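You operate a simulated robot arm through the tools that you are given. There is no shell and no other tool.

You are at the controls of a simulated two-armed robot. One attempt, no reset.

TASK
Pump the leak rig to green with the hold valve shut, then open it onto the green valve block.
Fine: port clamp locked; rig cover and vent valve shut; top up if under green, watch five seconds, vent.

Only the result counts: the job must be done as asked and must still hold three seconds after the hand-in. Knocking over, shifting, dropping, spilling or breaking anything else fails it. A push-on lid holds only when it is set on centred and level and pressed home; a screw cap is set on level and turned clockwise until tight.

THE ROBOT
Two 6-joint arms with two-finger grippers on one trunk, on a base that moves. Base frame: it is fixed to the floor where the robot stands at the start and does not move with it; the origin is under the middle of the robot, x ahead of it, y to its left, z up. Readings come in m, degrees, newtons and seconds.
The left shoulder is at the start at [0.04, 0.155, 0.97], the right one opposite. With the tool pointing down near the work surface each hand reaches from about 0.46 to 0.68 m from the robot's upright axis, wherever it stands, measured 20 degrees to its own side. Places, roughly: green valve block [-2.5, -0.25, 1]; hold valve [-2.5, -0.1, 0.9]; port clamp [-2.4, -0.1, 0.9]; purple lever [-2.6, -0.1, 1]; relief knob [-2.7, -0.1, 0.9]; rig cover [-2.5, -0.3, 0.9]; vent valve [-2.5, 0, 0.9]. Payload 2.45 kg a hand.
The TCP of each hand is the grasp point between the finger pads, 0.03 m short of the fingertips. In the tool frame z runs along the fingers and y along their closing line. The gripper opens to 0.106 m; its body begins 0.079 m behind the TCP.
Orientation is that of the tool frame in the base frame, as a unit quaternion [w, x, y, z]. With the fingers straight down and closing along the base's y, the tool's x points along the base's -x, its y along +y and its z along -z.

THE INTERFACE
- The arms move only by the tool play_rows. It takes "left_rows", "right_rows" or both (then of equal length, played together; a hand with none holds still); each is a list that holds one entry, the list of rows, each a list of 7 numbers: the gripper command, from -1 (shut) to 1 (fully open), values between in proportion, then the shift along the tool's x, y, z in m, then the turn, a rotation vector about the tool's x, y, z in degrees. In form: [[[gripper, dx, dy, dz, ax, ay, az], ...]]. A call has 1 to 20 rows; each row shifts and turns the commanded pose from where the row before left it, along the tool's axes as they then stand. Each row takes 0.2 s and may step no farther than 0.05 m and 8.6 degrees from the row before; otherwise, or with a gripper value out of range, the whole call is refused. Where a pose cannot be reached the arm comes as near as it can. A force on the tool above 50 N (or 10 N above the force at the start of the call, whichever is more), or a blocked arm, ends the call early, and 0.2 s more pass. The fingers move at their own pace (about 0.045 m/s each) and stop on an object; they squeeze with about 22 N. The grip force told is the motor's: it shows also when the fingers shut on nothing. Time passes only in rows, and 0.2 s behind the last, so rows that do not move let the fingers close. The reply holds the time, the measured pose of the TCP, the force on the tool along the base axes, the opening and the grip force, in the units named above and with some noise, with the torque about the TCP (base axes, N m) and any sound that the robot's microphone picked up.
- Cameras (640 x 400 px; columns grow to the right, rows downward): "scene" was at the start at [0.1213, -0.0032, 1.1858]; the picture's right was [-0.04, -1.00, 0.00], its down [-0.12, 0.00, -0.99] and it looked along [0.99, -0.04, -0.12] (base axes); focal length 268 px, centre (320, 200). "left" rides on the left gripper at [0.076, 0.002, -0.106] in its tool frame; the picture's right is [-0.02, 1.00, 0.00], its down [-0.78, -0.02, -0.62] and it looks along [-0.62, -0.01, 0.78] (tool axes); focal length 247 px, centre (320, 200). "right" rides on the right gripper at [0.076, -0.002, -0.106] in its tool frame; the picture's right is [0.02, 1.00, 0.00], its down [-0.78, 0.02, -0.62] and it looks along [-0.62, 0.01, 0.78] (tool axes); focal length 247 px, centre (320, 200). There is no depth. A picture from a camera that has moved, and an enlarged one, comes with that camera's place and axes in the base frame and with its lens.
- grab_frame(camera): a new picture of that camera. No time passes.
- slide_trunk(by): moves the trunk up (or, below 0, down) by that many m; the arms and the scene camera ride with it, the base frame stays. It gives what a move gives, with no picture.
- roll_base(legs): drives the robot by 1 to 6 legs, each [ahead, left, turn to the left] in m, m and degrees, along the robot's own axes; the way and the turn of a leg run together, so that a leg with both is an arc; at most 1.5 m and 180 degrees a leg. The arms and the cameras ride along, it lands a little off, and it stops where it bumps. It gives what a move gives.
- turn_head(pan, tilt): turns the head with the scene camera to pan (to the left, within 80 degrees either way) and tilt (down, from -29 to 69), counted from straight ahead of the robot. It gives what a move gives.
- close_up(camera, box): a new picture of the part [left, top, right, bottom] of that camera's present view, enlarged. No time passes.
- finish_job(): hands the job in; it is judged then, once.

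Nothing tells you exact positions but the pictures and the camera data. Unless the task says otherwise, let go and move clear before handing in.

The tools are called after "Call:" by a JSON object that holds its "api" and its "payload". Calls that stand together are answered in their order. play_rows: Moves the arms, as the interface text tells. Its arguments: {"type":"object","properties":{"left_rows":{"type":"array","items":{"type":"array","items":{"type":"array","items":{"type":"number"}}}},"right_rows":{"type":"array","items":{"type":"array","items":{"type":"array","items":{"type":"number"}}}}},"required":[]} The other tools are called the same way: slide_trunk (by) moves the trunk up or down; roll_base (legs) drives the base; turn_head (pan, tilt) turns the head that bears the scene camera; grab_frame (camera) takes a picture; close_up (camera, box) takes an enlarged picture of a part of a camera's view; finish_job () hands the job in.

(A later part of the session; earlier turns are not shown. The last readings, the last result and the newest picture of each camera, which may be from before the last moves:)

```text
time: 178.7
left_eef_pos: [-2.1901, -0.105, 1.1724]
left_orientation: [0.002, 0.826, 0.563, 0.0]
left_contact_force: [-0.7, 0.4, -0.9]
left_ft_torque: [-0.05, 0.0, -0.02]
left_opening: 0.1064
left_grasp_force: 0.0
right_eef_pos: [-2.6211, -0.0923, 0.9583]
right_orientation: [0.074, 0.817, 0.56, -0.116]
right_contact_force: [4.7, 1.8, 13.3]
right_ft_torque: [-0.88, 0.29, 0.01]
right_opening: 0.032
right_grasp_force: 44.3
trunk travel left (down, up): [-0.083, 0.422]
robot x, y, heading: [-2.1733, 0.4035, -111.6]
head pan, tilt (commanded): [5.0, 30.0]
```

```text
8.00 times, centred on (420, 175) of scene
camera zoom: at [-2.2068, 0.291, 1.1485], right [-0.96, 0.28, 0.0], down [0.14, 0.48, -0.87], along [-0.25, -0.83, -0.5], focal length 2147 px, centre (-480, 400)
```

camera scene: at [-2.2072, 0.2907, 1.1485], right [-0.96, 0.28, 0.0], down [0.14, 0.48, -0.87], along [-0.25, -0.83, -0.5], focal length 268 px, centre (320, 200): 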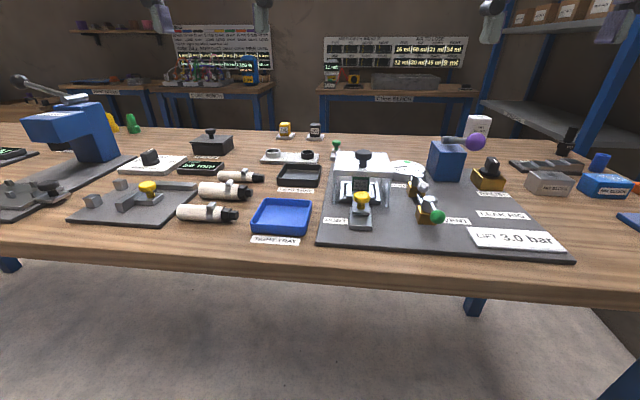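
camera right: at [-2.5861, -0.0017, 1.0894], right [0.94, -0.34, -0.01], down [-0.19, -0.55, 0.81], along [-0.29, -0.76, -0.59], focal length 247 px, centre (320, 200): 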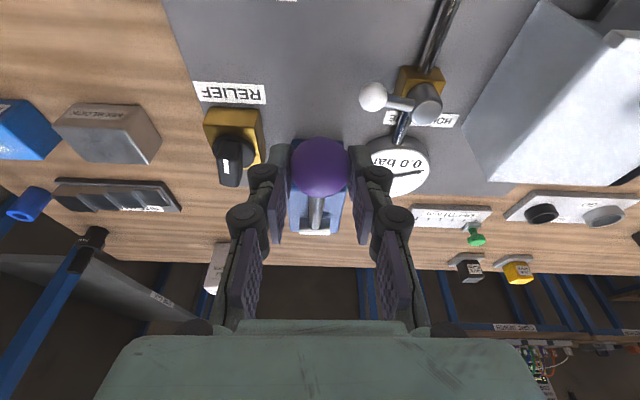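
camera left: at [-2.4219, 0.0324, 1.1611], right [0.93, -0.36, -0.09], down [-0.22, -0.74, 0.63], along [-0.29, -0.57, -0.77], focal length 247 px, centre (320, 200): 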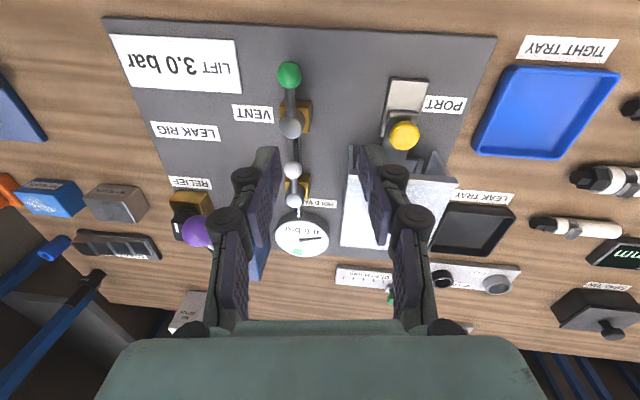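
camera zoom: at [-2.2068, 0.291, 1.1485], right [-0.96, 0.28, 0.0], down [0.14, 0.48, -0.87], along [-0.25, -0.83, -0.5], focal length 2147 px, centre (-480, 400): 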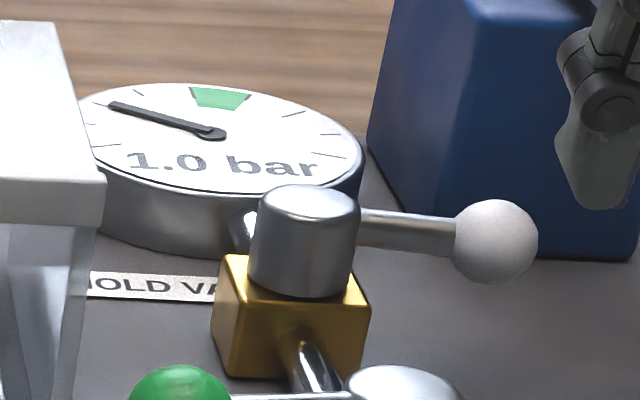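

1.0 bar now – strokes register near the bottom (hand z≈0.96) and add 0.5 bar each. Third stroke next.

Call:
{"api": "play_rows", "payload": {"right_rows": [[[-0.5, -0.0033, 0, -0.0115, 0, 0, 0], [-0.5, -0.0033, 0, -0.0115, 0, 0, 0], [-0.5, -0.0033, 0, -0.0115, 0, 0, 0], [-0.5, -0.0033, 0, -0.0115, 0, 0, 0], [-0.5, 0, 0, 0, 0, 0, 0], [-0.5, 0.0033, 0, 0.0115, 0, 0, 0], [-0.5, 0.0033, 0, 0.0115, 0, 0, 0], [-0.5, 0.0033, 0, 0.0115, 0, 0, 0], [-0.5, 0.0033, 0, 0.0115, 0, 0, 0], [-0.5, 0, 0, 0, 0, 0, 0]]]}}

Call:
{"api": "close_up", "payload": {"camera": "scene", "box": [380, 150, 460, 200]}}

```text
time: 180.9
left_eef_pos: [-2.1905, -0.1077, 1.1721]
left_orientation: [0.001, 0.826, 0.564, 0.001]
left_contact_force: [0.5, -0.1, 0.1]
left_ft_torque: [-0.01, 0.01, -0.05]
left_opening: 0.106
left_grasp_force: 0.0
right_eef_pos: [-2.6211, -0.0931, 0.9568]
right_orientation: [0.074, 0.818, 0.559, -0.113]
right_contact_force: [1.4, -5.6, 5.3]
right_ft_torque: [-0.12, 0.06, -0.02]
right_opening: 0.0347
right_grasp_force: 44.8
trunk travel left (down, up): [-0.083, 0.422]
robot x, y, heading: [-2.1728, 0.4049, -111.4]
head pan, tilt (commanded): [5.0, 30.0]
```

```text
8.00 times, centred on (420, 175) of scene
camera zoom: at [-2.2078, 0.2892, 1.1482], right [-0.96, 0.28, 0.0], down [0.14, 0.48, -0.87], along [-0.25, -0.83, -0.5], focal length 2147 px, centre (-480, 400)
```

zoom: 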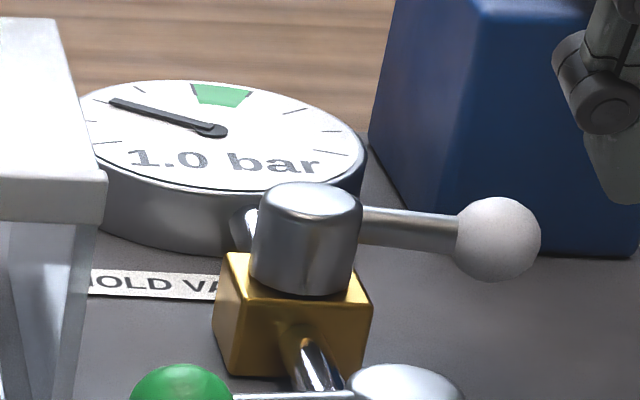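

Call:
{"api": "grab_frame", "payload": {"camera": "right"}}

Call:
{"api": "close_up", "payload": {"camera": "scene", "box": [400, 110, 520, 200]}}

```text
taken
camera right: at [-2.5849, 0.0011, 1.0381], right [0.94, -0.34, -0.01], down [-0.19, -0.56, 0.81], along [-0.28, -0.76, -0.59], focal length 247 px, centre (320, 200)
```

right: 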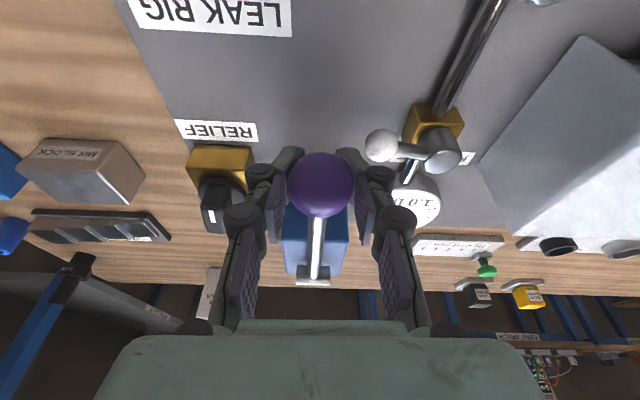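

```text
4.44 times, centred on (460, 155) of scene
camera zoom: at [-2.2078, 0.2892, 1.1482], right [-0.96, 0.28, 0.0], down [0.14, 0.48, -0.87], along [-0.25, -0.83, -0.5], focal length 1193 px, centre (-302, 400)
```

zoom: 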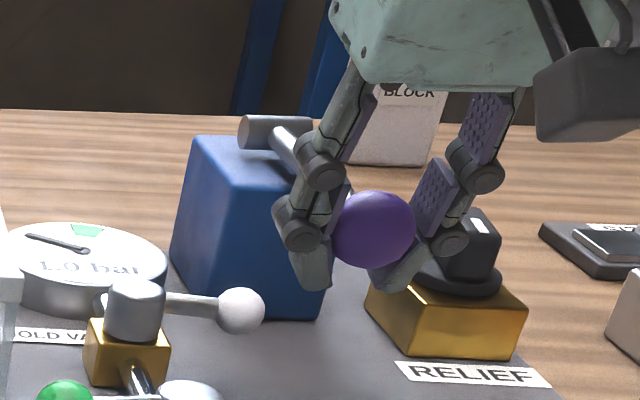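

The grip slid a little on the ball but it's still held. I push a few millimetres lower to complete the stroke.

Call:
{"api": "play_rows", "payload": {"right_rows": [[[-0.5, 0.0011, 0, 0.0038, 0, 0, 0], [-0.5, 0, 0, 0, 0, 0, 0]]]}}

Call:
{"api": "close_up", "payload": {"camera": "scene", "box": [380, 120, 500, 200]}}

```text
time: 181.5
left_eef_pos: [-2.1919, -0.1089, 1.171]
left_orientation: [0.001, 0.827, 0.563, 0.001]
left_contact_force: [-0.4, -0.3, 0.0]
left_ft_torque: [0.0, 0.02, 0.02]
left_opening: 0.1063
left_grasp_force: 0.1
right_eef_pos: [-2.622, -0.0927, 0.952]
right_orientation: [0.074, 0.818, 0.559, -0.114]
right_contact_force: [0.9, -4.7, 2.4]
right_ft_torque: [0.26, -0.1, -0.02]
right_opening: 0.0312
right_grasp_force: 44.9
trunk travel left (down, up): [-0.083, 0.422]
robot x, y, heading: [-2.1672, 0.401, -111.7]
head pan, tilt (commanded): [5.0, 30.0]
```

```text
5.00 times, centred on (440, 160) of scene
camera zoom: at [-2.2081, 0.289, 1.1482], right [-0.96, 0.28, 0.0], down [0.14, 0.48, -0.87], along [-0.25, -0.83, -0.5], focal length 1342 px, centre (-280, 400)
```

zoom: 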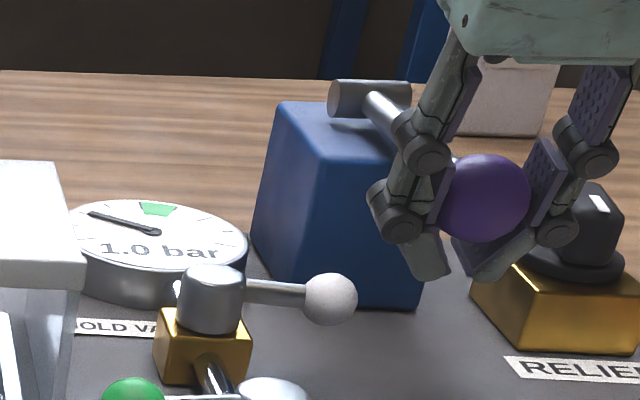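

The fingers have slid below the ball's equator. I lift the lever with this grip to the top, then open, raise and re-grip higher on the ball.

Call:
{"api": "play_rows", "payload": {"right_rows": [[[-0.5, -0.0033, 0, -0.0115, 0, 0, 0], [-0.5, -0.0033, 0, -0.0115, 0, 0, 0], [-0.5, -0.0025, 0, -0.0085, 0, 0, 0], [-0.5, 0, 0, 0, 0, 0, 0], [0.2, 0, 0, 0, 0, 0, 0], [0.2, 0, 0, 0, 0, 0, 0]]]}}

Call:
{"api": "close_up", "payload": {"camera": "scene", "box": [380, 100, 520, 200]}}

Call:
{"api": "grab_frame", "payload": {"camera": "right"}}

```text
time: 182.9
left_eef_pos: [-2.1926, -0.1099, 1.1703]
left_orientation: [0.0, 0.827, 0.563, 0.003]
left_contact_force: [-0.7, -1.1, -0.2]
left_ft_torque: [0.06, -0.02, 0.03]
left_opening: 0.106
left_grasp_force: 0.0
right_eef_pos: [-2.6219, -0.0952, 0.9839]
right_orientation: [0.074, 0.817, 0.56, -0.114]
right_contact_force: [-0.8, 0.1, -0.3]
right_ft_torque: [0.06, 0.0, 0.0]
right_opening: 0.0656
right_grasp_force: 0.7
trunk travel left (down, up): [-0.083, 0.422]
robot x, y, heading: [-2.1713, 0.4056, -111.5]
head pan, tilt (commanded): [5.0, 30.0]
```

```text
4.00 times, centred on (450, 150) of scene
camera zoom: at [-2.2096, 0.2872, 1.1479], right [-0.96, 0.28, 0.0], down [0.14, 0.48, -0.86], along [-0.24, -0.83, -0.5], focal length 1073 px, centre (-200, 400)
```

zoom: 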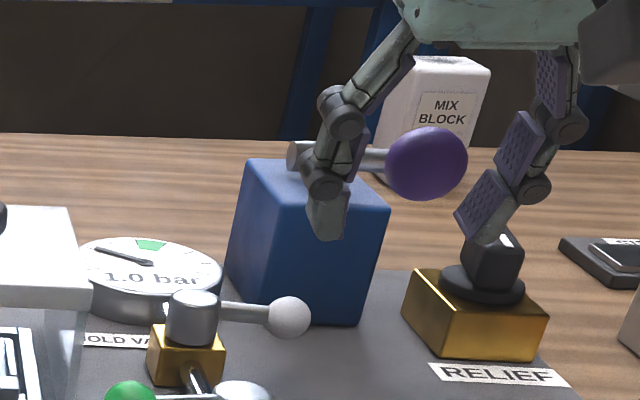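

```text
taken
camera right: at [-2.586, -0.0014, 1.0655], right [0.94, -0.34, -0.01], down [-0.19, -0.56, 0.81], along [-0.28, -0.76, -0.59], focal length 247 px, centre (320, 200)
```

right: 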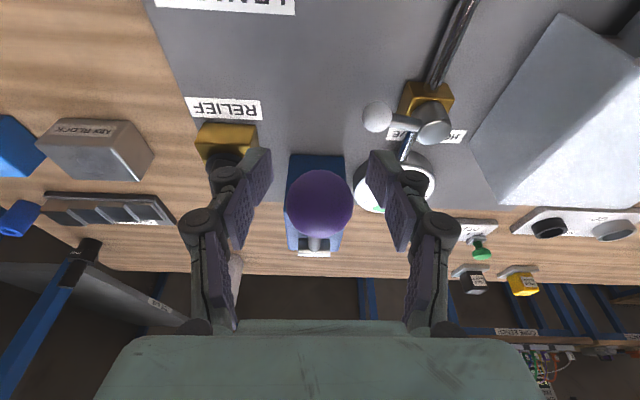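

Call:
{"api": "play_rows", "payload": {"right_rows": [[[0.2, -0.0063, -0.002, -0.0221, 0, 0, 0], [-0.5, 0, 0, 0, 0, 0, 0], [-0.5, 0, 0, 0, 0, 0, 0], [-0.5, 0, 0, 0, 0, 0, 0], [-0.5, 0.0029, 0, 0.0102, 0, 0, 0], [-0.5, 0.0029, 0, 0.0102, 0, 0, 0], [-0.5, 0.0029, 0, 0.0102, 0, 0, 0], [-0.5, 0.0029, 0, 0.0102, 0, 0, 0], [-0.5, 0.0014, 0, 0.005, 0, 0, 0], [-0.5, 0, 0, 0, 0, 0, 0]]]}}

Call:
{"api": "close_up", "payload": {"camera": "scene", "box": [380, 100, 520, 200]}}

```text
time: 185.1
left_eef_pos: [-2.188, -0.1036, 1.1728]
left_orientation: [0.002, 0.827, 0.562, -0.001]
left_contact_force: [-0.2, -0.2, -0.1]
left_ft_torque: [0.02, 0.02, 0.03]
left_opening: 0.1061
left_grasp_force: 0.1
right_eef_pos: [-2.6212, -0.0908, 0.9642]
right_orientation: [0.075, 0.817, 0.559, -0.117]
right_contact_force: [14.1, 0.3, 13.3]
right_ft_torque: [-1.08, 0.28, -0.03]
right_opening: 0.0318
right_grasp_force: 45.8
trunk travel left (down, up): [-0.083, 0.422]
robot x, y, heading: [-2.171, 0.4056, -111.6]
head pan, tilt (commanded): [5.0, 30.0]
```

```text
4.00 times, centred on (450, 150) of scene
camera zoom: at [-2.2053, 0.291, 1.1486], right [-0.96, 0.28, 0.0], down [0.14, 0.48, -0.87], along [-0.25, -0.83, -0.5], focal length 1073 px, centre (-200, 400)
```

zoom: 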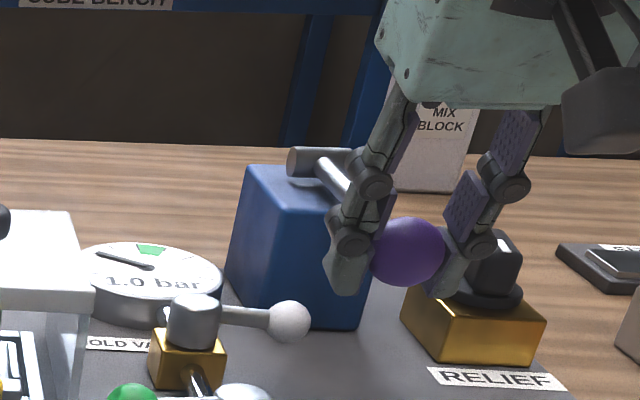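

Call:
{"api": "play_rows", "payload": {"right_rows": [[[-0.5, 0.0016, 0.002, 0.0058, 0, 0, 0], [-0.5, 0, 0, 0, 0, 0, 0]]]}}

Call:
{"api": "close_up", "payload": {"camera": "scene", "box": [380, 150, 460, 200]}}

```text
time: 185.7
left_eef_pos: [-2.1903, -0.105, 1.1736]
left_orientation: [0.002, 0.826, 0.563, 0.002]
left_contact_force: [0.1, -0.6, -0.6]
left_ft_torque: [0.02, -0.01, -0.01]
left_opening: 0.1063
left_grasp_force: 0.1
right_eef_pos: [-2.6202, -0.09, 0.9581]
right_orientation: [0.074, 0.817, 0.56, -0.116]
right_contact_force: [0.7, 1.4, 13.8]
right_ft_torque: [-0.89, 0.45, -0.01]
right_opening: 0.0317
right_grasp_force: 44.6
trunk travel left (down, up): [-0.083, 0.422]
robot x, y, heading: [-2.1701, 0.4014, -111.6]
head pan, tilt (commanded): [5.0, 30.0]
```

```text
8.00 times, centred on (420, 175) of scene
camera zoom: at [-2.2072, 0.2911, 1.1485], right [-0.96, 0.28, 0.0], down [0.14, 0.48, -0.87], along [-0.25, -0.83, -0.5], focal length 2147 px, centre (-480, 400)
```

zoom: 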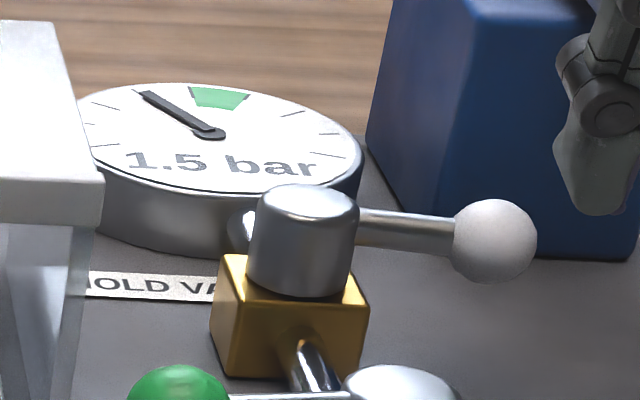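

1.5 bar. Fourth stroke: up ~44 mm and down again.

Call:
{"api": "play_rows", "payload": {"right_rows": [[[-0.5, -0.003, 0, -0.0106, 0, 0, 0], [-0.5, -0.003, 0, -0.0106, 0, 0, 0], [-0.5, -0.003, 0, -0.0106, 0, 0, 0], [-0.5, -0.003, 0, -0.0106, 0, 0, 0], [-0.5, 0, 0, 0, 0, 0, 0]]]}}

Call:
{"api": "close_up", "payload": {"camera": "scene", "box": [380, 100, 520, 200]}}

```text
time: 186.9
left_eef_pos: [-2.1926, -0.1091, 1.1717]
left_orientation: [0.0, 0.827, 0.563, 0.002]
left_contact_force: [0.3, -0.2, 0.6]
left_ft_torque: [0.03, -0.01, 0.01]
left_opening: 0.1059
left_grasp_force: 0.1
right_eef_pos: [-2.6222, -0.0956, 0.9987]
right_orientation: [0.073, 0.818, 0.56, -0.114]
right_contact_force: [-2.5, -4.8, -8.1]
right_ft_torque: [1.04, -0.47, 0.0]
right_opening: 0.0318
right_grasp_force: 45.0
trunk travel left (down, up): [-0.083, 0.422]
robot x, y, heading: [-2.17, 0.4039, -111.4]
head pan, tilt (commanded): [5.0, 30.0]
```

```text
4.00 times, centred on (450, 150) of scene
camera zoom: at [-2.2095, 0.2877, 1.148], right [-0.96, 0.28, 0.0], down [0.14, 0.48, -0.86], along [-0.24, -0.83, -0.5], focal length 1073 px, centre (-200, 400)
```

zoom: 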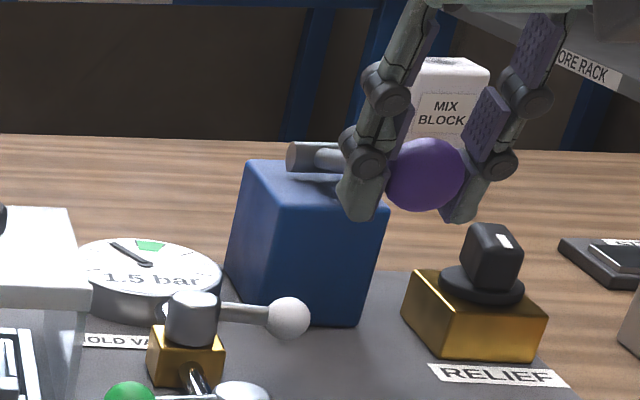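

Call:
{"api": "play_rows", "payload": {"right_rows": [[[-0.5, -0.0011, 0, -0.0038, 0, 0, 0], [-0.5, 0, 0, 0, 0, 0, 0], [-0.5, 0.0031, 0, 0.0111, 0, 0, 0], [-0.5, 0.0031, 0, 0.0111, 0, 0, 0], [-0.5, 0.0031, 0, 0.0111, 0, 0, 0], [-0.5, 0.0028, 0.0005, 0.01, 0, 0, 0], [-0.5, 0.0014, 0.0005, 0.0048, 0, 0, 0], [-0.5, 0, 0, 0, 0, 0, 0]]]}}

Call:
{"api": "close_up", "payload": {"camera": "scene", "box": [380, 150, 460, 200]}}

```text
time: 188.7
left_eef_pos: [-2.1926, -0.1054, 1.1723]
left_orientation: [0.001, 0.827, 0.562, 0.001]
left_contact_force: [0.0, 0.4, -0.6]
left_ft_torque: [0.0, -0.03, 0.03]
left_opening: 0.1061
left_grasp_force: 0.1
right_eef_pos: [-2.6227, -0.0934, 0.9529]
right_orientation: [0.074, 0.817, 0.56, -0.114]
right_contact_force: [-7.1, 3.9, 7.5]
right_ft_torque: [-0.26, 0.18, 0.03]
right_opening: 0.0343
right_grasp_force: 45.4
trunk travel left (down, up): [-0.083, 0.422]
robot x, y, heading: [-2.1743, 0.4035, -111.5]
head pan, tilt (commanded): [5.0, 30.0]
```

```text
8.00 times, centred on (420, 175) of scene
camera zoom: at [-2.2089, 0.2906, 1.1484], right [-0.96, 0.28, 0.0], down [0.14, 0.48, -0.87], along [-0.25, -0.83, -0.5], focal length 2147 px, centre (-480, 400)
```

zoom: 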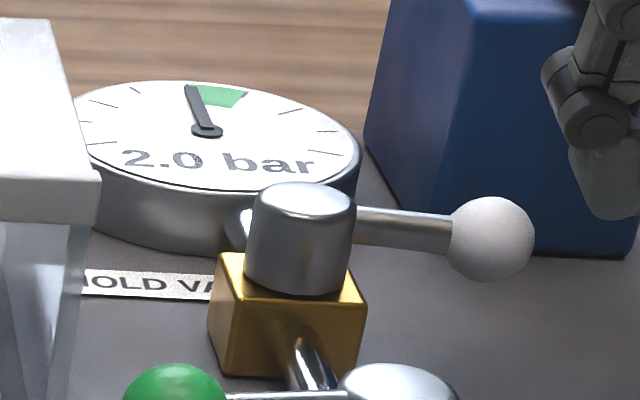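

Call:
{"api": "close_up", "payload": {"camera": "scene", "box": [390, 157, 430, 177]}}

Call:
{"api": "close_up", "payload": {"camera": "scene", "box": [400, 110, 520, 200]}}

Call:
{"api": "grab_frame", "payload": {"camera": "right"}}

```text
16.00 times, centred on (410, 167) of scene
camera zoom: at [-2.2089, 0.2906, 1.1484], right [-0.96, 0.28, 0.0], down [0.14, 0.48, -0.87], along [-0.25, -0.83, -0.5], focal length 4294 px, centre (-1120, 728)
```

zoom: 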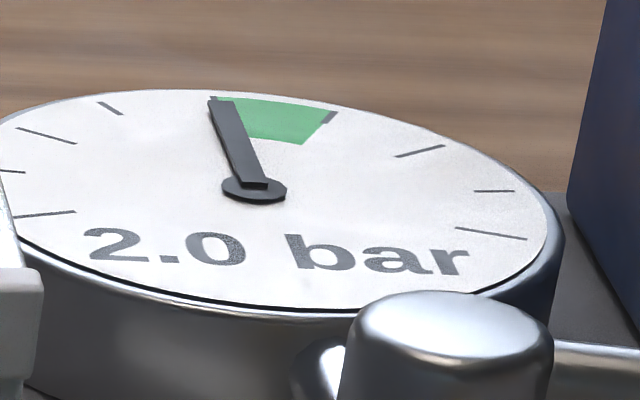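

```text
4.44 times, centred on (460, 155) of scene
camera zoom: at [-2.2089, 0.2906, 1.1484], right [-0.96, 0.28, 0.0], down [0.14, 0.48, -0.87], along [-0.25, -0.83, -0.5], focal length 1193 px, centre (-302, 400)
```

zoom: 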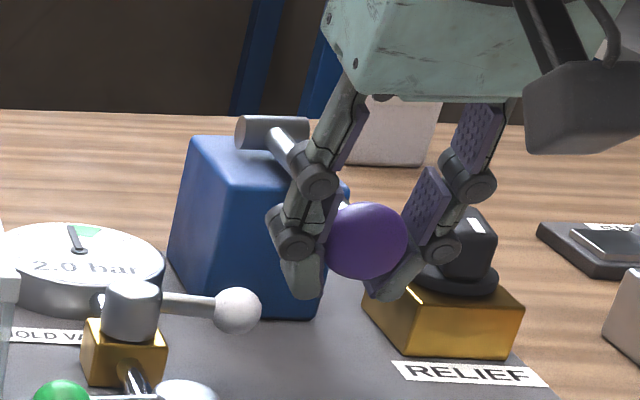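

```text
taken
camera right: at [-2.585, 0.0011, 1.0338], right [0.94, -0.34, -0.01], down [-0.19, -0.55, 0.81], along [-0.28, -0.76, -0.59], focal length 247 px, centre (320, 200)
```

right: 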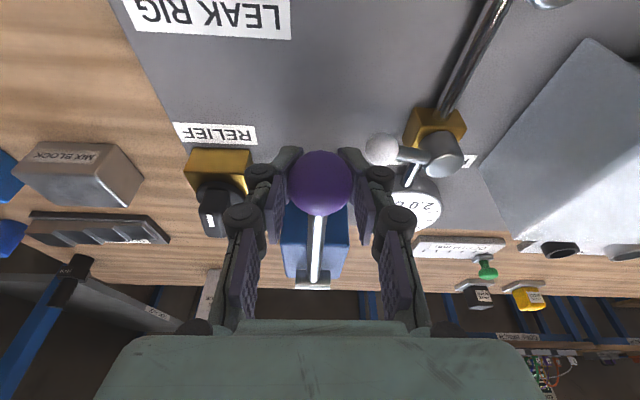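

Call:
{"api": "close_up", "payload": {"camera": "right", "box": [385, 165, 449, 235]}}

Call:
{"api": "close_up", "payload": {"camera": "scene", "box": [400, 160, 416, 171]}}

```text
5.71 times, centred on (417, 200) of right
camera zoom: at [-2.585, 0.0011, 1.0338], right [0.94, -0.34, -0.01], down [-0.19, -0.55, 0.81], along [-0.28, -0.76, -0.59], focal length 1411 px, centre (-234, 200)
```

zoom: 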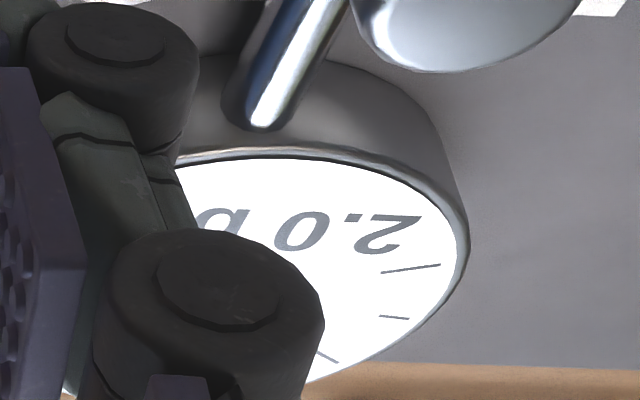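

```text
16.00 times, centred on (408, 166) of scene
camera zoom: at [-2.2089, 0.2906, 1.1484], right [-0.96, 0.28, 0.0], down [0.14, 0.48, -0.87], along [-0.25, -0.83, -0.5], focal length 4294 px, centre (-1088, 752)
```

zoom: 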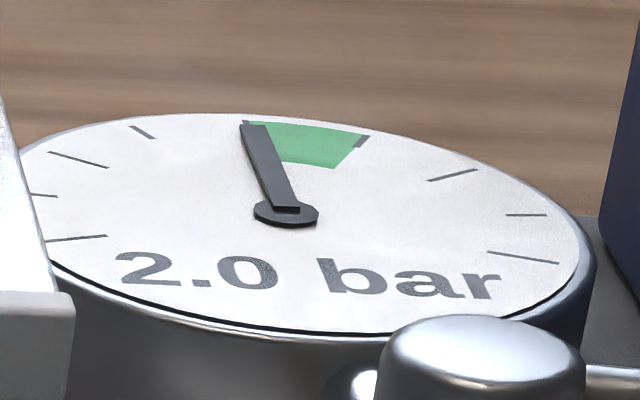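

The needle stands right at the 2.0 tick, the lower edge of green. I want a more exact reading, so I lift the lever, let go, and look at the dial from the hand camera at a steeper angle.

Call:
{"api": "play_rows", "payload": {"right_rows": [[[-0.5, -0.0033, 0, -0.0115, 0, 0, 0], [-0.5, -0.0033, 0, -0.0115, 0, 0, 0], [-0.5, -0.0028, 0, -0.0097, 0, 0, 0], [-0.5, 0, 0, 0, 0, 0, 0], [0.2, 0, 0, 0, 0, 0, 0], [0.2, 0, 0, 0, 0, 0, 0], [0.2, -0.0063, -0.002, -0.0231, 0, 0, 0], [0.2, -0.0063, 0, -0.0231, 0, 0, 0], [0.2, 0.02, 0, -0.03, 0, 0, 0], [0.6, 0.03, 0, -0.02, 0, 0, 0], [1, 0, 0, 0, 0, 0, 0]]]}}

Call:
{"api": "grab_frame", "payload": {"camera": "right"}}

Call:
{"api": "grab_frame", "payload": {"camera": "scene"}}

```text
time: 191.1
left_eef_pos: [-2.1934, -0.1098, 1.1711]
left_orientation: [0.0, 0.826, 0.564, 0.003]
left_contact_force: [0.1, -0.8, 0.0]
left_ft_torque: [0.01, -0.04, -0.01]
left_opening: 0.1061
left_grasp_force: 0.0
right_eef_pos: [-2.5986, -0.039, 1.0681]
right_orientation: [0.074, 0.818, 0.559, -0.114]
right_contact_force: [-0.1, -0.8, 0.7]
right_ft_torque: [0.04, -0.03, -0.02]
right_opening: 0.1046
right_grasp_force: 0.0
trunk travel left (down, up): [-0.083, 0.422]
robot x, y, heading: [-2.1726, 0.4006, -111.5]
head pan, tilt (commanded): [5.0, 30.0]
```

```text
taken
camera right: at [-2.5627, 0.055, 1.1496], right [0.94, -0.34, -0.01], down [-0.19, -0.56, 0.81], along [-0.28, -0.76, -0.59], focal length 247 px, centre (320, 200)
```

right: 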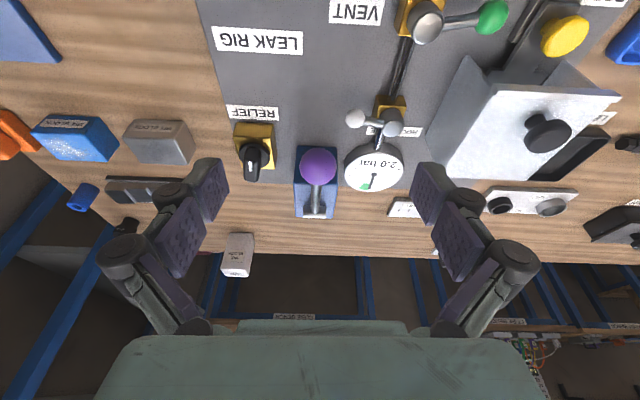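

```text
taken
camera scene: at [-2.2101, 0.2866, 1.1479], right [-0.96, 0.28, 0.0], down [0.14, 0.48, -0.86], along [-0.24, -0.83, -0.5], focal length 268 px, centre (320, 200)
```

scene: 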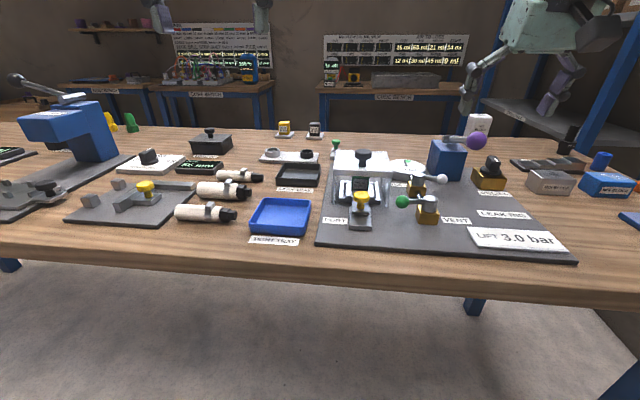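

Call:
{"api": "close_up", "payload": {"camera": "right", "box": [350, 148, 400, 192]}}

Call:
{"api": "close_up", "payload": {"camera": "right", "box": [358, 168, 390, 190]}}

```text
9.09 times, centred on (375, 170) of right
camera zoom: at [-2.5627, 0.055, 1.1496], right [0.94, -0.34, -0.01], down [-0.19, -0.56, 0.81], along [-0.28, -0.76, -0.59], focal length 2245 px, centre (-180, 473)
```

zoom: 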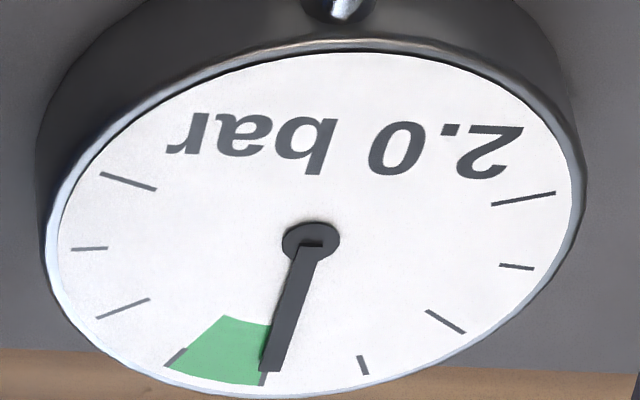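

```text
16.00 times, centred on (374, 179) of right
camera zoom: at [-2.5627, 0.055, 1.1496], right [0.94, -0.34, -0.01], down [-0.19, -0.56, 0.81], along [-0.28, -0.76, -0.59], focal length 3952 px, centre (-544, 536)
```

zoom: 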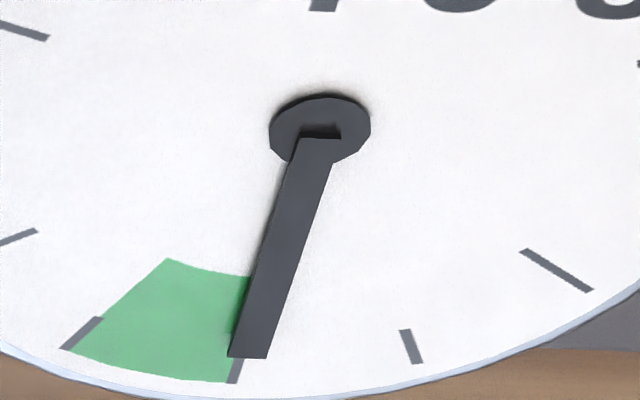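

From this view the needle is exactly parallel to the dial's axis through tick 4: p = 2.00 bar, right at green's lower edge. I wait a few seconds to see whether it drifts at all with both valves shut.

Call:
{"api": "play_rows", "payload": {"right_rows": [[[1, 0, 0, 0, 0, 0, 0], [1, 0, 0, 0, 0, 0, 0], [1, 0, 0, 0, 0, 0, 0], [1, 0, 0, 0, 0, 0, 0], [1, 0, 0, 0, 0, 0, 0], [1, 0, 0, 0, 0, 0, 0], [1, 0, 0, 0, 0, 0, 0], [1, 0, 0, 0, 0, 0, 0], [1, 0, 0, 0, 0, 0, 0], [1, 0, 0, 0, 0, 0, 0], [1, 0, 0, 0, 0, 0, 0], [1, 0, 0, 0, 0, 0, 0], [1, 0, 0, 0, 0, 0, 0], [1, 0, 0, 0, 0, 0, 0], [1, 0, 0, 0, 0, 0, 0], [1, 0, 0, 0, 0, 0, 0], [1, 0, 0, 0, 0, 0, 0], [1, 0, 0, 0, 0, 0, 0], [1, 0, 0, 0, 0, 0, 0], [1, 0, 0, 0, 0, 0, 0]]]}}

Call:
{"api": "close_up", "payload": {"camera": "right", "box": [358, 168, 390, 190]}}

```text
time: 195.3
left_eef_pos: [-2.1922, -0.1067, 1.1726]
left_orientation: [0.002, 0.827, 0.563, 0.001]
left_contact_force: [0.0, 0.3, -0.6]
left_ft_torque: [-0.03, -0.01, 0.02]
left_opening: 0.106
left_grasp_force: 0.1
right_eef_pos: [-2.5964, -0.0366, 1.0704]
right_orientation: [0.075, 0.818, 0.559, -0.115]
right_contact_force: [0.6, -0.6, 0.8]
right_ft_torque: [-0.01, 0.0, -0.02]
right_opening: 0.1059
right_grasp_force: 0.0
trunk travel left (down, up): [-0.083, 0.422]
robot x, y, heading: [-2.1668, 0.4036, -111.6]
head pan, tilt (commanded): [5.0, 30.0]
```

```text
16.00 times, centred on (374, 179) of right
camera zoom: at [-2.5611, 0.0578, 1.1515], right [0.94, -0.34, -0.01], down [-0.19, -0.55, 0.81], along [-0.29, -0.76, -0.59], focal length 3952 px, centre (-544, 536)
```

zoom: 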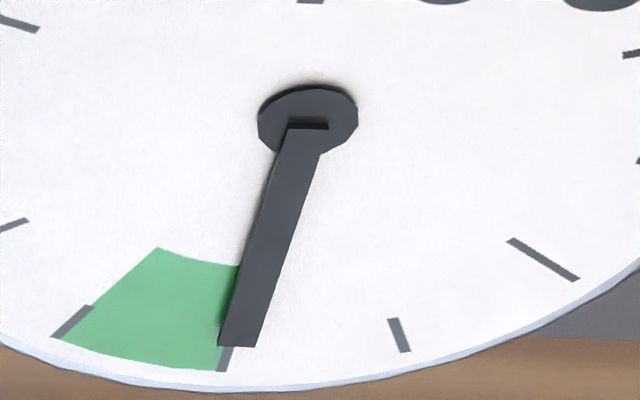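

No drift at all. I'll give it one more stroke (to 2.5, the top of green) so that opening HOLD cannot dip it below green at once. First I return to the purple ball.

Call:
{"api": "play_rows", "payload": {"right_rows": [[[0.2, 0, 0, 0, 0, 0, 0], [0.2, -0.03, 0, 0.02, 0, 0, 0], [0.2, -0.02, 0, 0.028, 0, 0, 0], [0.2, 0.0066, 0, 0.024, 0, 0, 0], [0.2, 0, 0, 0, 0, 0, 0]]]}}

Call:
{"api": "grab_frame", "payload": {"camera": "right"}}

Call:
{"api": "close_up", "payload": {"camera": "scene", "box": [380, 100, 520, 200]}}

```text
time: 196.5
left_eef_pos: [-2.1919, -0.109, 1.1719]
left_orientation: [0.001, 0.826, 0.564, 0.002]
left_contact_force: [-0.2, 0.1, -1.1]
left_ft_torque: [0.04, 0.0, 0.01]
left_opening: 0.1061
left_grasp_force: 0.1
right_eef_pos: [-2.6219, -0.0944, 1.0092]
right_orientation: [0.074, 0.818, 0.559, -0.115]
right_contact_force: [-0.7, -0.4, -0.1]
right_ft_torque: [0.0, 0.0, -0.01]
right_opening: 0.0636
right_grasp_force: 0.0
trunk travel left (down, up): [-0.083, 0.422]
robot x, y, heading: [-2.1701, 0.4039, -111.5]
head pan, tilt (commanded): [5.0, 30.0]
```

```text
taken
camera right: at [-2.586, 0.0001, 1.0917], right [0.94, -0.34, -0.01], down [-0.19, -0.55, 0.81], along [-0.28, -0.76, -0.59], focal length 247 px, centre (320, 200)
```

right: 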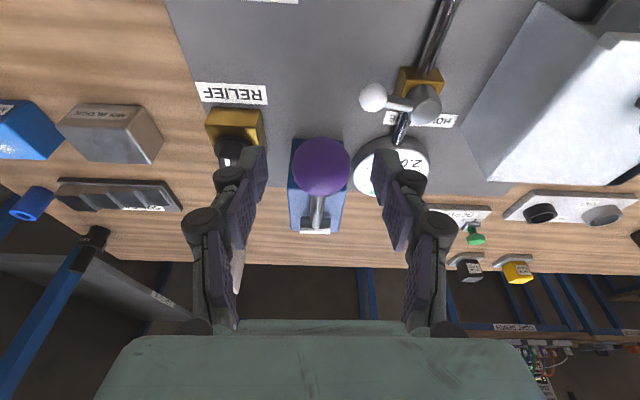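

```text
4.00 times, centred on (450, 150) of scene
camera zoom: at [-2.2089, 0.2883, 1.1481], right [-0.96, 0.28, 0.0], down [0.14, 0.48, -0.87], along [-0.25, -0.83, -0.5], focal length 1073 px, centre (-200, 400)
```

zoom: 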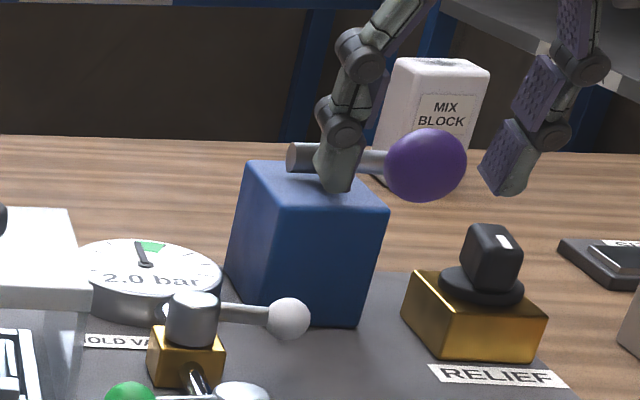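

Call:
{"api": "play_rows", "payload": {"right_rows": [[[-0.5, 0, 0, 0, 0, 0, 0], [-0.5, 0, 0, 0, 0, 0, 0], [-0.5, 0, 0, 0, 0, 0, 0], [-0.5, 0.0029, 0.0005, 0.0102, 0, 0, 0], [-0.5, 0.0029, 0.0005, 0.0102, 0, 0, 0], [-0.5, 0.0029, 0.0005, 0.0102, 0, 0, 0], [-0.5, 0.0029, 0.0005, 0.0102, 0, 0, 0], [-0.5, 0.0029, 0, 0.0102, 0, 0, 0], [-0.5, 0, 0, 0, 0, 0, 0]]]}}

Call:
{"api": "close_up", "payload": {"camera": "scene", "box": [390, 157, 430, 182]}}

```text
time: 198.5
left_eef_pos: [-2.191, -0.1044, 1.1745]
left_orientation: [0.003, 0.826, 0.563, 0.001]
left_contact_force: [-0.7, 0.1, -0.6]
left_ft_torque: [0.01, 0.02, 0.0]
left_opening: 0.1059
left_grasp_force: 0.0
right_eef_pos: [-2.6202, -0.091, 0.9607]
right_orientation: [0.076, 0.817, 0.56, -0.117]
right_contact_force: [-11.2, 14.3, 12.7]
right_ft_torque: [-0.69, 0.57, -0.03]
right_opening: 0.032
right_grasp_force: 44.6
trunk travel left (down, up): [-0.083, 0.422]
robot x, y, heading: [-2.1727, 0.4035, -111.6]
head pan, tilt (commanded): [5.0, 30.0]
```

```text
16.00 times, centred on (410, 170) of scene
camera zoom: at [-2.2091, 0.2927, 1.1486], right [-0.96, 0.28, 0.0], down [0.14, 0.48, -0.87], along [-0.25, -0.83, -0.5], focal length 4294 px, centre (-1120, 688)
```

zoom: 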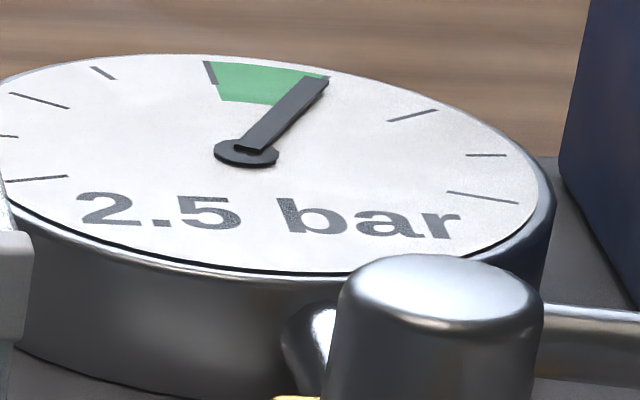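

2.5 bar, top of green, HOLD shut. I leave the lever down, let go, rise, and bring the closed, tilted hand to the far side of the HOLD ball to pull it back in line (open).

Call:
{"api": "play_rows", "payload": {"right_rows": [[[-0.05, 0, 0, 0, 0, 0, 0], [-0.05, 0, 0, 0, 0, 0, 0], [-0.05, -0.0109, 0, -0.0385, 0, 0, 0], [-0.05, -0.0109, 0, -0.0385, 0, 0, 0], [-1, 0, 0, 0, 0, -7.4, 0], [-1, 0, 0, 0, 0, -7.4, 0], [-1, 0, 0.02, 0, 0, 0, 0], [-1, 0, 0.024, 0, 0, 0, 0], [-1, 0, 0, 0, 0, 0, 0]]]}}

Call:
{"api": "grab_frame", "payload": {"camera": "right"}}

Call:
{"api": "close_up", "payload": {"camera": "scene", "box": [360, 100, 520, 220]}}

```text
time: 200.5
left_eef_pos: [-2.1934, -0.1064, 1.1716]
left_orientation: [0.002, 0.827, 0.562, 0.003]
left_contact_force: [0.3, -0.4, -0.3]
left_ft_torque: [0.01, 0.01, 0.01]
left_opening: 0.106
left_grasp_force: 0.0
right_eef_pos: [-2.5794, -0.1078, 1.0385]
right_orientation: [0.146, 0.796, 0.545, -0.218]
right_contact_force: [0.3, 0.1, -0.2]
right_ft_torque: [0.0, 0.01, 0.03]
right_opening: 0.0001
right_grasp_force: 21.9
trunk travel left (down, up): [-0.083, 0.422]
robot x, y, heading: [-2.172, 0.4043, -111.4]
head pan, tilt (commanded): [5.0, 30.0]
```

```text
taken
camera right: at [-2.5373, 0.0011, 1.0917], right [0.94, -0.35, -0.02], down [-0.11, -0.34, 0.93], along [-0.33, -0.87, -0.36], focal length 247 px, centre (320, 200)
```

right: 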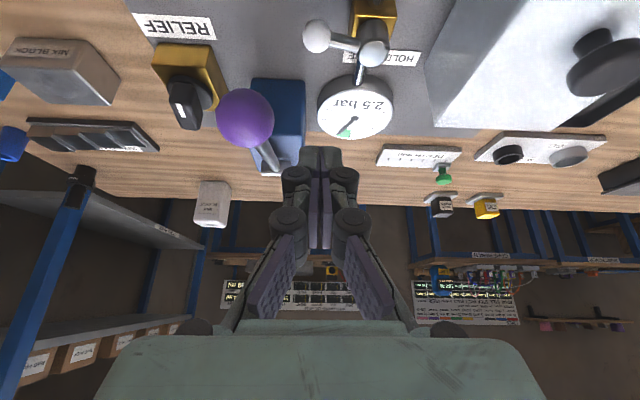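

```text
3.33 times, centred on (440, 160) of scene
camera zoom: at [-2.2096, 0.2901, 1.1483], right [-0.96, 0.28, 0.0], down [0.14, 0.48, -0.87], along [-0.25, -0.83, -0.5], focal length 894 px, centre (-80, 333)
```

zoom: 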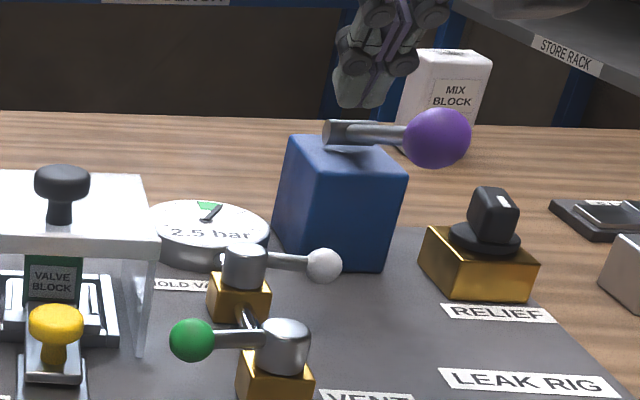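

The pump lever springs back up by itself, and it holds 2.5 bar. To stay clear of the purple ball, I'll use the right finger of a half-open hand (straddling the valve stem) to sweep the HOLD lever toward me.

Call:
{"api": "play_rows", "payload": {"right_rows": [[[-0.057, 0.0026, 0.0217, 0.0296, 0, 0, 0], [-0.057, 0.0026, 0.0217, 0.0296, 0, 0, 0], [-0.057, 0, 0, 0, 0, 0, 0], [-0.057, 0, 0, 0, 0, 0, 0]]]}}

Call:
{"api": "grab_frame", "payload": {"camera": "right"}}

Call:
{"api": "close_up", "payload": {"camera": "scene", "box": [360, 100, 520, 220]}}

```text
time: 201.5
left_eef_pos: [-2.1921, -0.108, 1.1717]
left_orientation: [0.002, 0.826, 0.563, 0.001]
left_contact_force: [0.3, -0.2, -0.6]
left_ft_torque: [0.01, -0.01, -0.01]
left_opening: 0.1059
left_grasp_force: 0.1
right_eef_pos: [-2.5465, -0.1508, 0.983]
right_orientation: [0.146, 0.796, 0.546, -0.219]
right_contact_force: [1.1, 0.0, 0.0]
right_ft_torque: [0.01, 0.01, -0.02]
right_opening: 0.0501
right_grasp_force: 0.0
trunk travel left (down, up): [-0.083, 0.422]
robot x, y, heading: [-2.1728, 0.4072, -111.4]
head pan, tilt (commanded): [5.0, 30.0]
```

```text
taken
camera right: at [-2.5047, -0.0393, 1.0359], right [0.94, -0.35, -0.02], down [-0.11, -0.34, 0.93], along [-0.33, -0.87, -0.36], focal length 247 px, centre (320, 200)
```

right: 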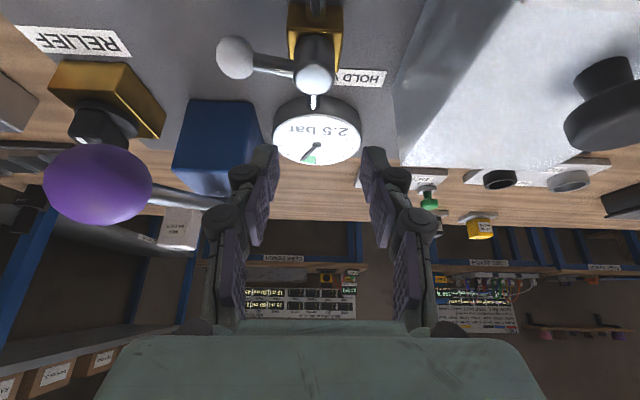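

```text
3.33 times, centred on (440, 160) of scene
camera zoom: at [-2.2084, 0.2889, 1.1482], right [-0.96, 0.28, 0.0], down [0.14, 0.48, -0.87], along [-0.25, -0.83, -0.5], focal length 894 px, centre (-80, 333)
```

zoom: 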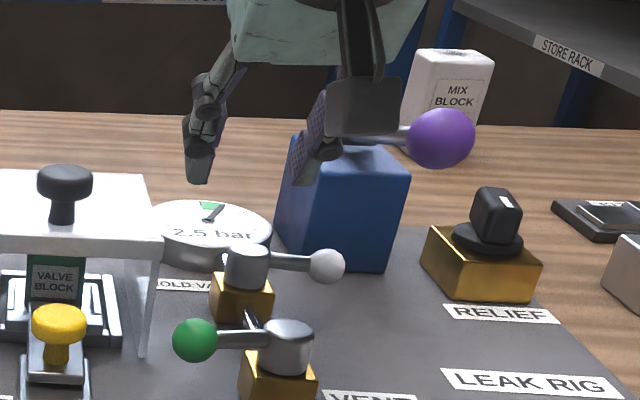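

Call:
{"api": "play_rows", "payload": {"right_rows": [[[-0.057, 0.014, 0, 0.0237, 0, 0, 0], [-0.057, 0.014, 0, 0.0237, 0, 0, 0], [-0.057, 0, 0, 0, 0, 0, 0]]]}}

Call:
{"api": "grab_frame", "payload": {"camera": "right"}}

Call:
{"api": "close_up", "payload": {"camera": "scene", "box": [360, 100, 520, 220]}}

```text
time: 202.3
left_eef_pos: [-2.1921, -0.1061, 1.1726]
left_orientation: [0.002, 0.826, 0.563, 0.002]
left_contact_force: [-0.4, -0.3, -0.4]
left_ft_torque: [-0.02, 0.04, -0.04]
left_opening: 0.1061
left_grasp_force: 0.1
right_eef_pos: [-2.5475, -0.1481, 0.9295]
right_orientation: [0.148, 0.795, 0.546, -0.22]
right_contact_force: [-0.6, -0.3, -0.2]
right_ft_torque: [0.0, 0.0, 0.01]
right_opening: 0.0501
right_grasp_force: 0.0
trunk travel left (down, up): [-0.083, 0.422]
robot x, y, heading: [-2.1712, 0.4069, -111.5]
head pan, tilt (commanded): [5.0, 30.0]
```

```text
taken
camera right: at [-2.5046, -0.0383, 0.9813], right [0.94, -0.35, -0.02], down [-0.11, -0.34, 0.93], along [-0.33, -0.87, -0.36], focal length 247 px, centre (320, 200)
```

right: 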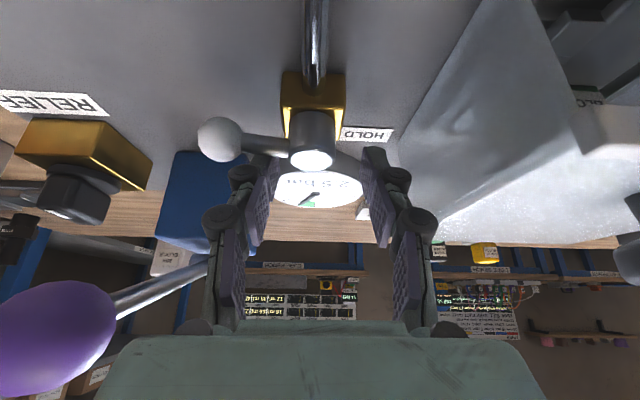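

```text
3.33 times, centred on (440, 160) of scene
camera zoom: at [-2.2081, 0.2904, 1.1484], right [-0.96, 0.28, 0.0], down [0.14, 0.48, -0.87], along [-0.25, -0.83, -0.5], focal length 894 px, centre (-80, 333)
```

zoom: 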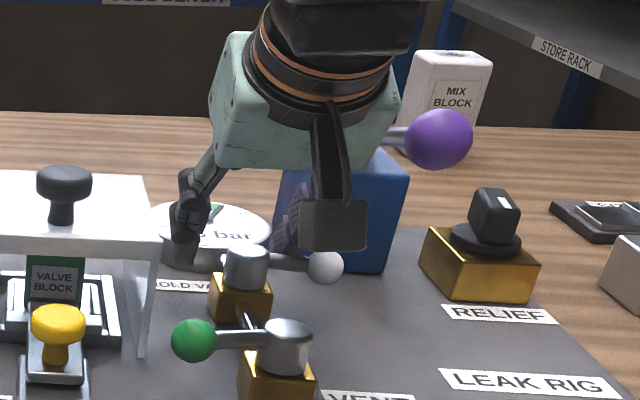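

The right finger is behind the HOLD rod. I sweep it toward me along its arc, first part.

Call:
{"api": "play_rows", "payload": {"right_rows": [[[-0.057, 0.0064, -0.0048, -0.0038, 0, 0, 0], [-0.057, 0.0083, -0.0018, -0.0049, 0, 0, 0], [-0.057, 0.0077, 0.0009, -0.0046, 0, 0, 0], [-0.057, 0.0079, 0.0039, -0.0047, 0, 0, 0], [-0.057, 0, 0, 0, 0, 0, 0]]]}}

Call:
{"api": "grab_frame", "payload": {"camera": "right"}}

Call:
{"api": "close_up", "payload": {"camera": "scene", "box": [360, 100, 520, 220]}}

```text
time: 203.5
left_eef_pos: [-2.1933, -0.1056, 1.1735]
left_orientation: [0.003, 0.826, 0.563, 0.001]
left_contact_force: [0.2, 0.5, 0.4]
left_ft_torque: [-0.02, 0.01, 0.0]
left_opening: 0.1062
left_grasp_force: 0.0
right_eef_pos: [-2.5351, -0.1142, 0.9292]
right_orientation: [0.145, 0.796, 0.545, -0.218]
right_contact_force: [0.2, 0.7, 0.2]
right_ft_torque: [0.0, -0.01, 0.04]
right_opening: 0.05
right_grasp_force: 0.1
trunk travel left (down, up): [-0.083, 0.422]
robot x, y, heading: [-2.169, 0.4023, -111.7]
head pan, tilt (commanded): [5.0, 30.0]
```

```text
taken
camera right: at [-2.4937, -0.0038, 0.9823], right [0.94, -0.35, -0.02], down [-0.11, -0.34, 0.93], along [-0.33, -0.87, -0.36], focal length 247 px, centre (320, 200)
```

right: 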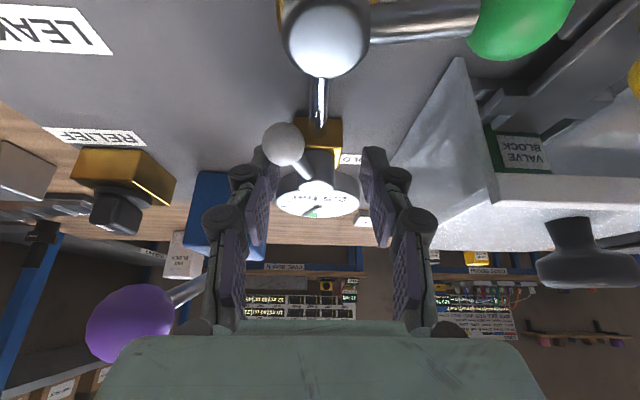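

```text
3.33 times, centred on (440, 160) of scene
camera zoom: at [-2.209, 0.2901, 1.1483], right [-0.96, 0.28, 0.0], down [0.14, 0.48, -0.87], along [-0.25, -0.83, -0.5], focal length 894 px, centre (-80, 333)
```

zoom: 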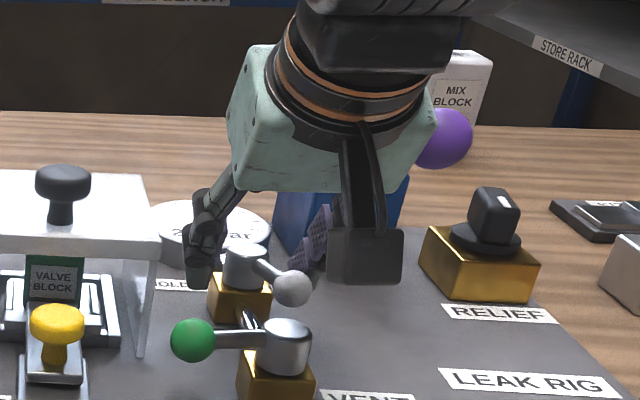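

The lever follows. I finish the sweep to bring it fully in line.

Call:
{"api": "play_rows", "payload": {"right_rows": [[[-0.245, 0.0065, 0.0013, -0.0038, 0, 0, 0], [-0.245, 0.0047, 0.0066, -0.0028, 0, 0, 0], [-0.245, 0.001, 0.0042, -0.0006, 0, 0, 0], [-0.245, 0.0006, 0.0032, -0.0004, 0, 0, 0], [-0.245, 0, 0, 0, 0, 0, 0]]]}}

Call:
{"api": "grab_frame", "payload": {"camera": "right"}}

Call:
{"api": "close_up", "payload": {"camera": "scene", "box": [380, 150, 460, 210]}}

```text
time: 204.7
left_eef_pos: [-2.194, -0.1071, 1.171]
left_orientation: [0.001, 0.827, 0.563, 0.002]
left_contact_force: [0.4, 0.0, -0.3]
left_ft_torque: [-0.03, 0.03, -0.04]
left_opening: 0.1059
left_grasp_force: 0.0
right_eef_pos: [-2.519, -0.1071, 0.9287]
right_orientation: [0.146, 0.796, 0.545, -0.219]
right_contact_force: [-16.5, -0.5, -0.3]
right_ft_torque: [-0.08, 0.28, 0.2]
right_opening: 0.0488
right_grasp_force: 6.4
trunk travel left (down, up): [-0.083, 0.422]
robot x, y, heading: [-2.1711, 0.4045, -111.5]
head pan, tilt (commanded): [5.0, 30.0]
```

```text
taken
camera right: at [-2.4766, 0.0041, 0.9817], right [0.94, -0.34, -0.02], down [-0.11, -0.34, 0.93], along [-0.33, -0.87, -0.36], focal length 247 px, centre (320, 200)
```

right: 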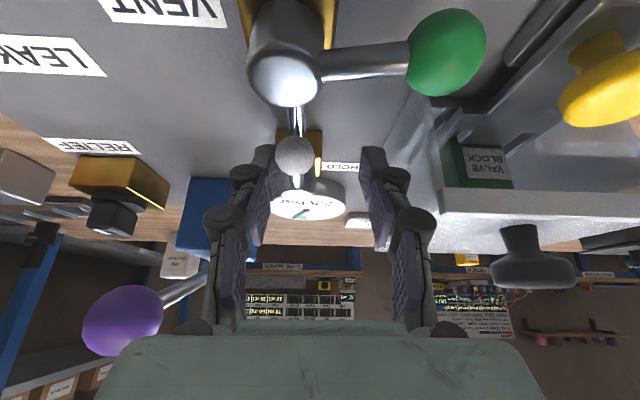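

```text
6.67 times, centred on (420, 180) of scene
camera zoom: at [-2.2106, 0.2894, 1.1482], right [-0.96, 0.28, 0.0], down [0.14, 0.48, -0.87], along [-0.24, -0.83, -0.5], focal length 1789 px, centre (-347, 333)
```

zoom: 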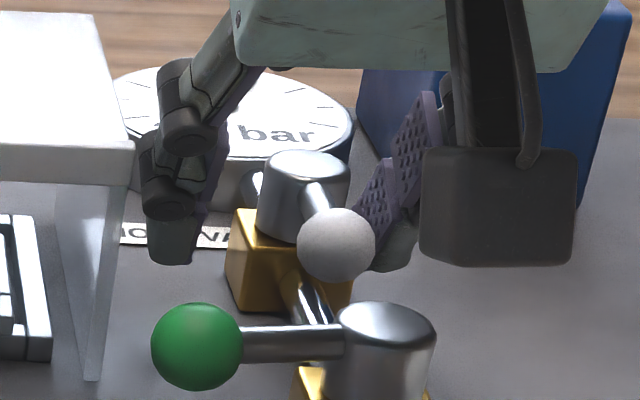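

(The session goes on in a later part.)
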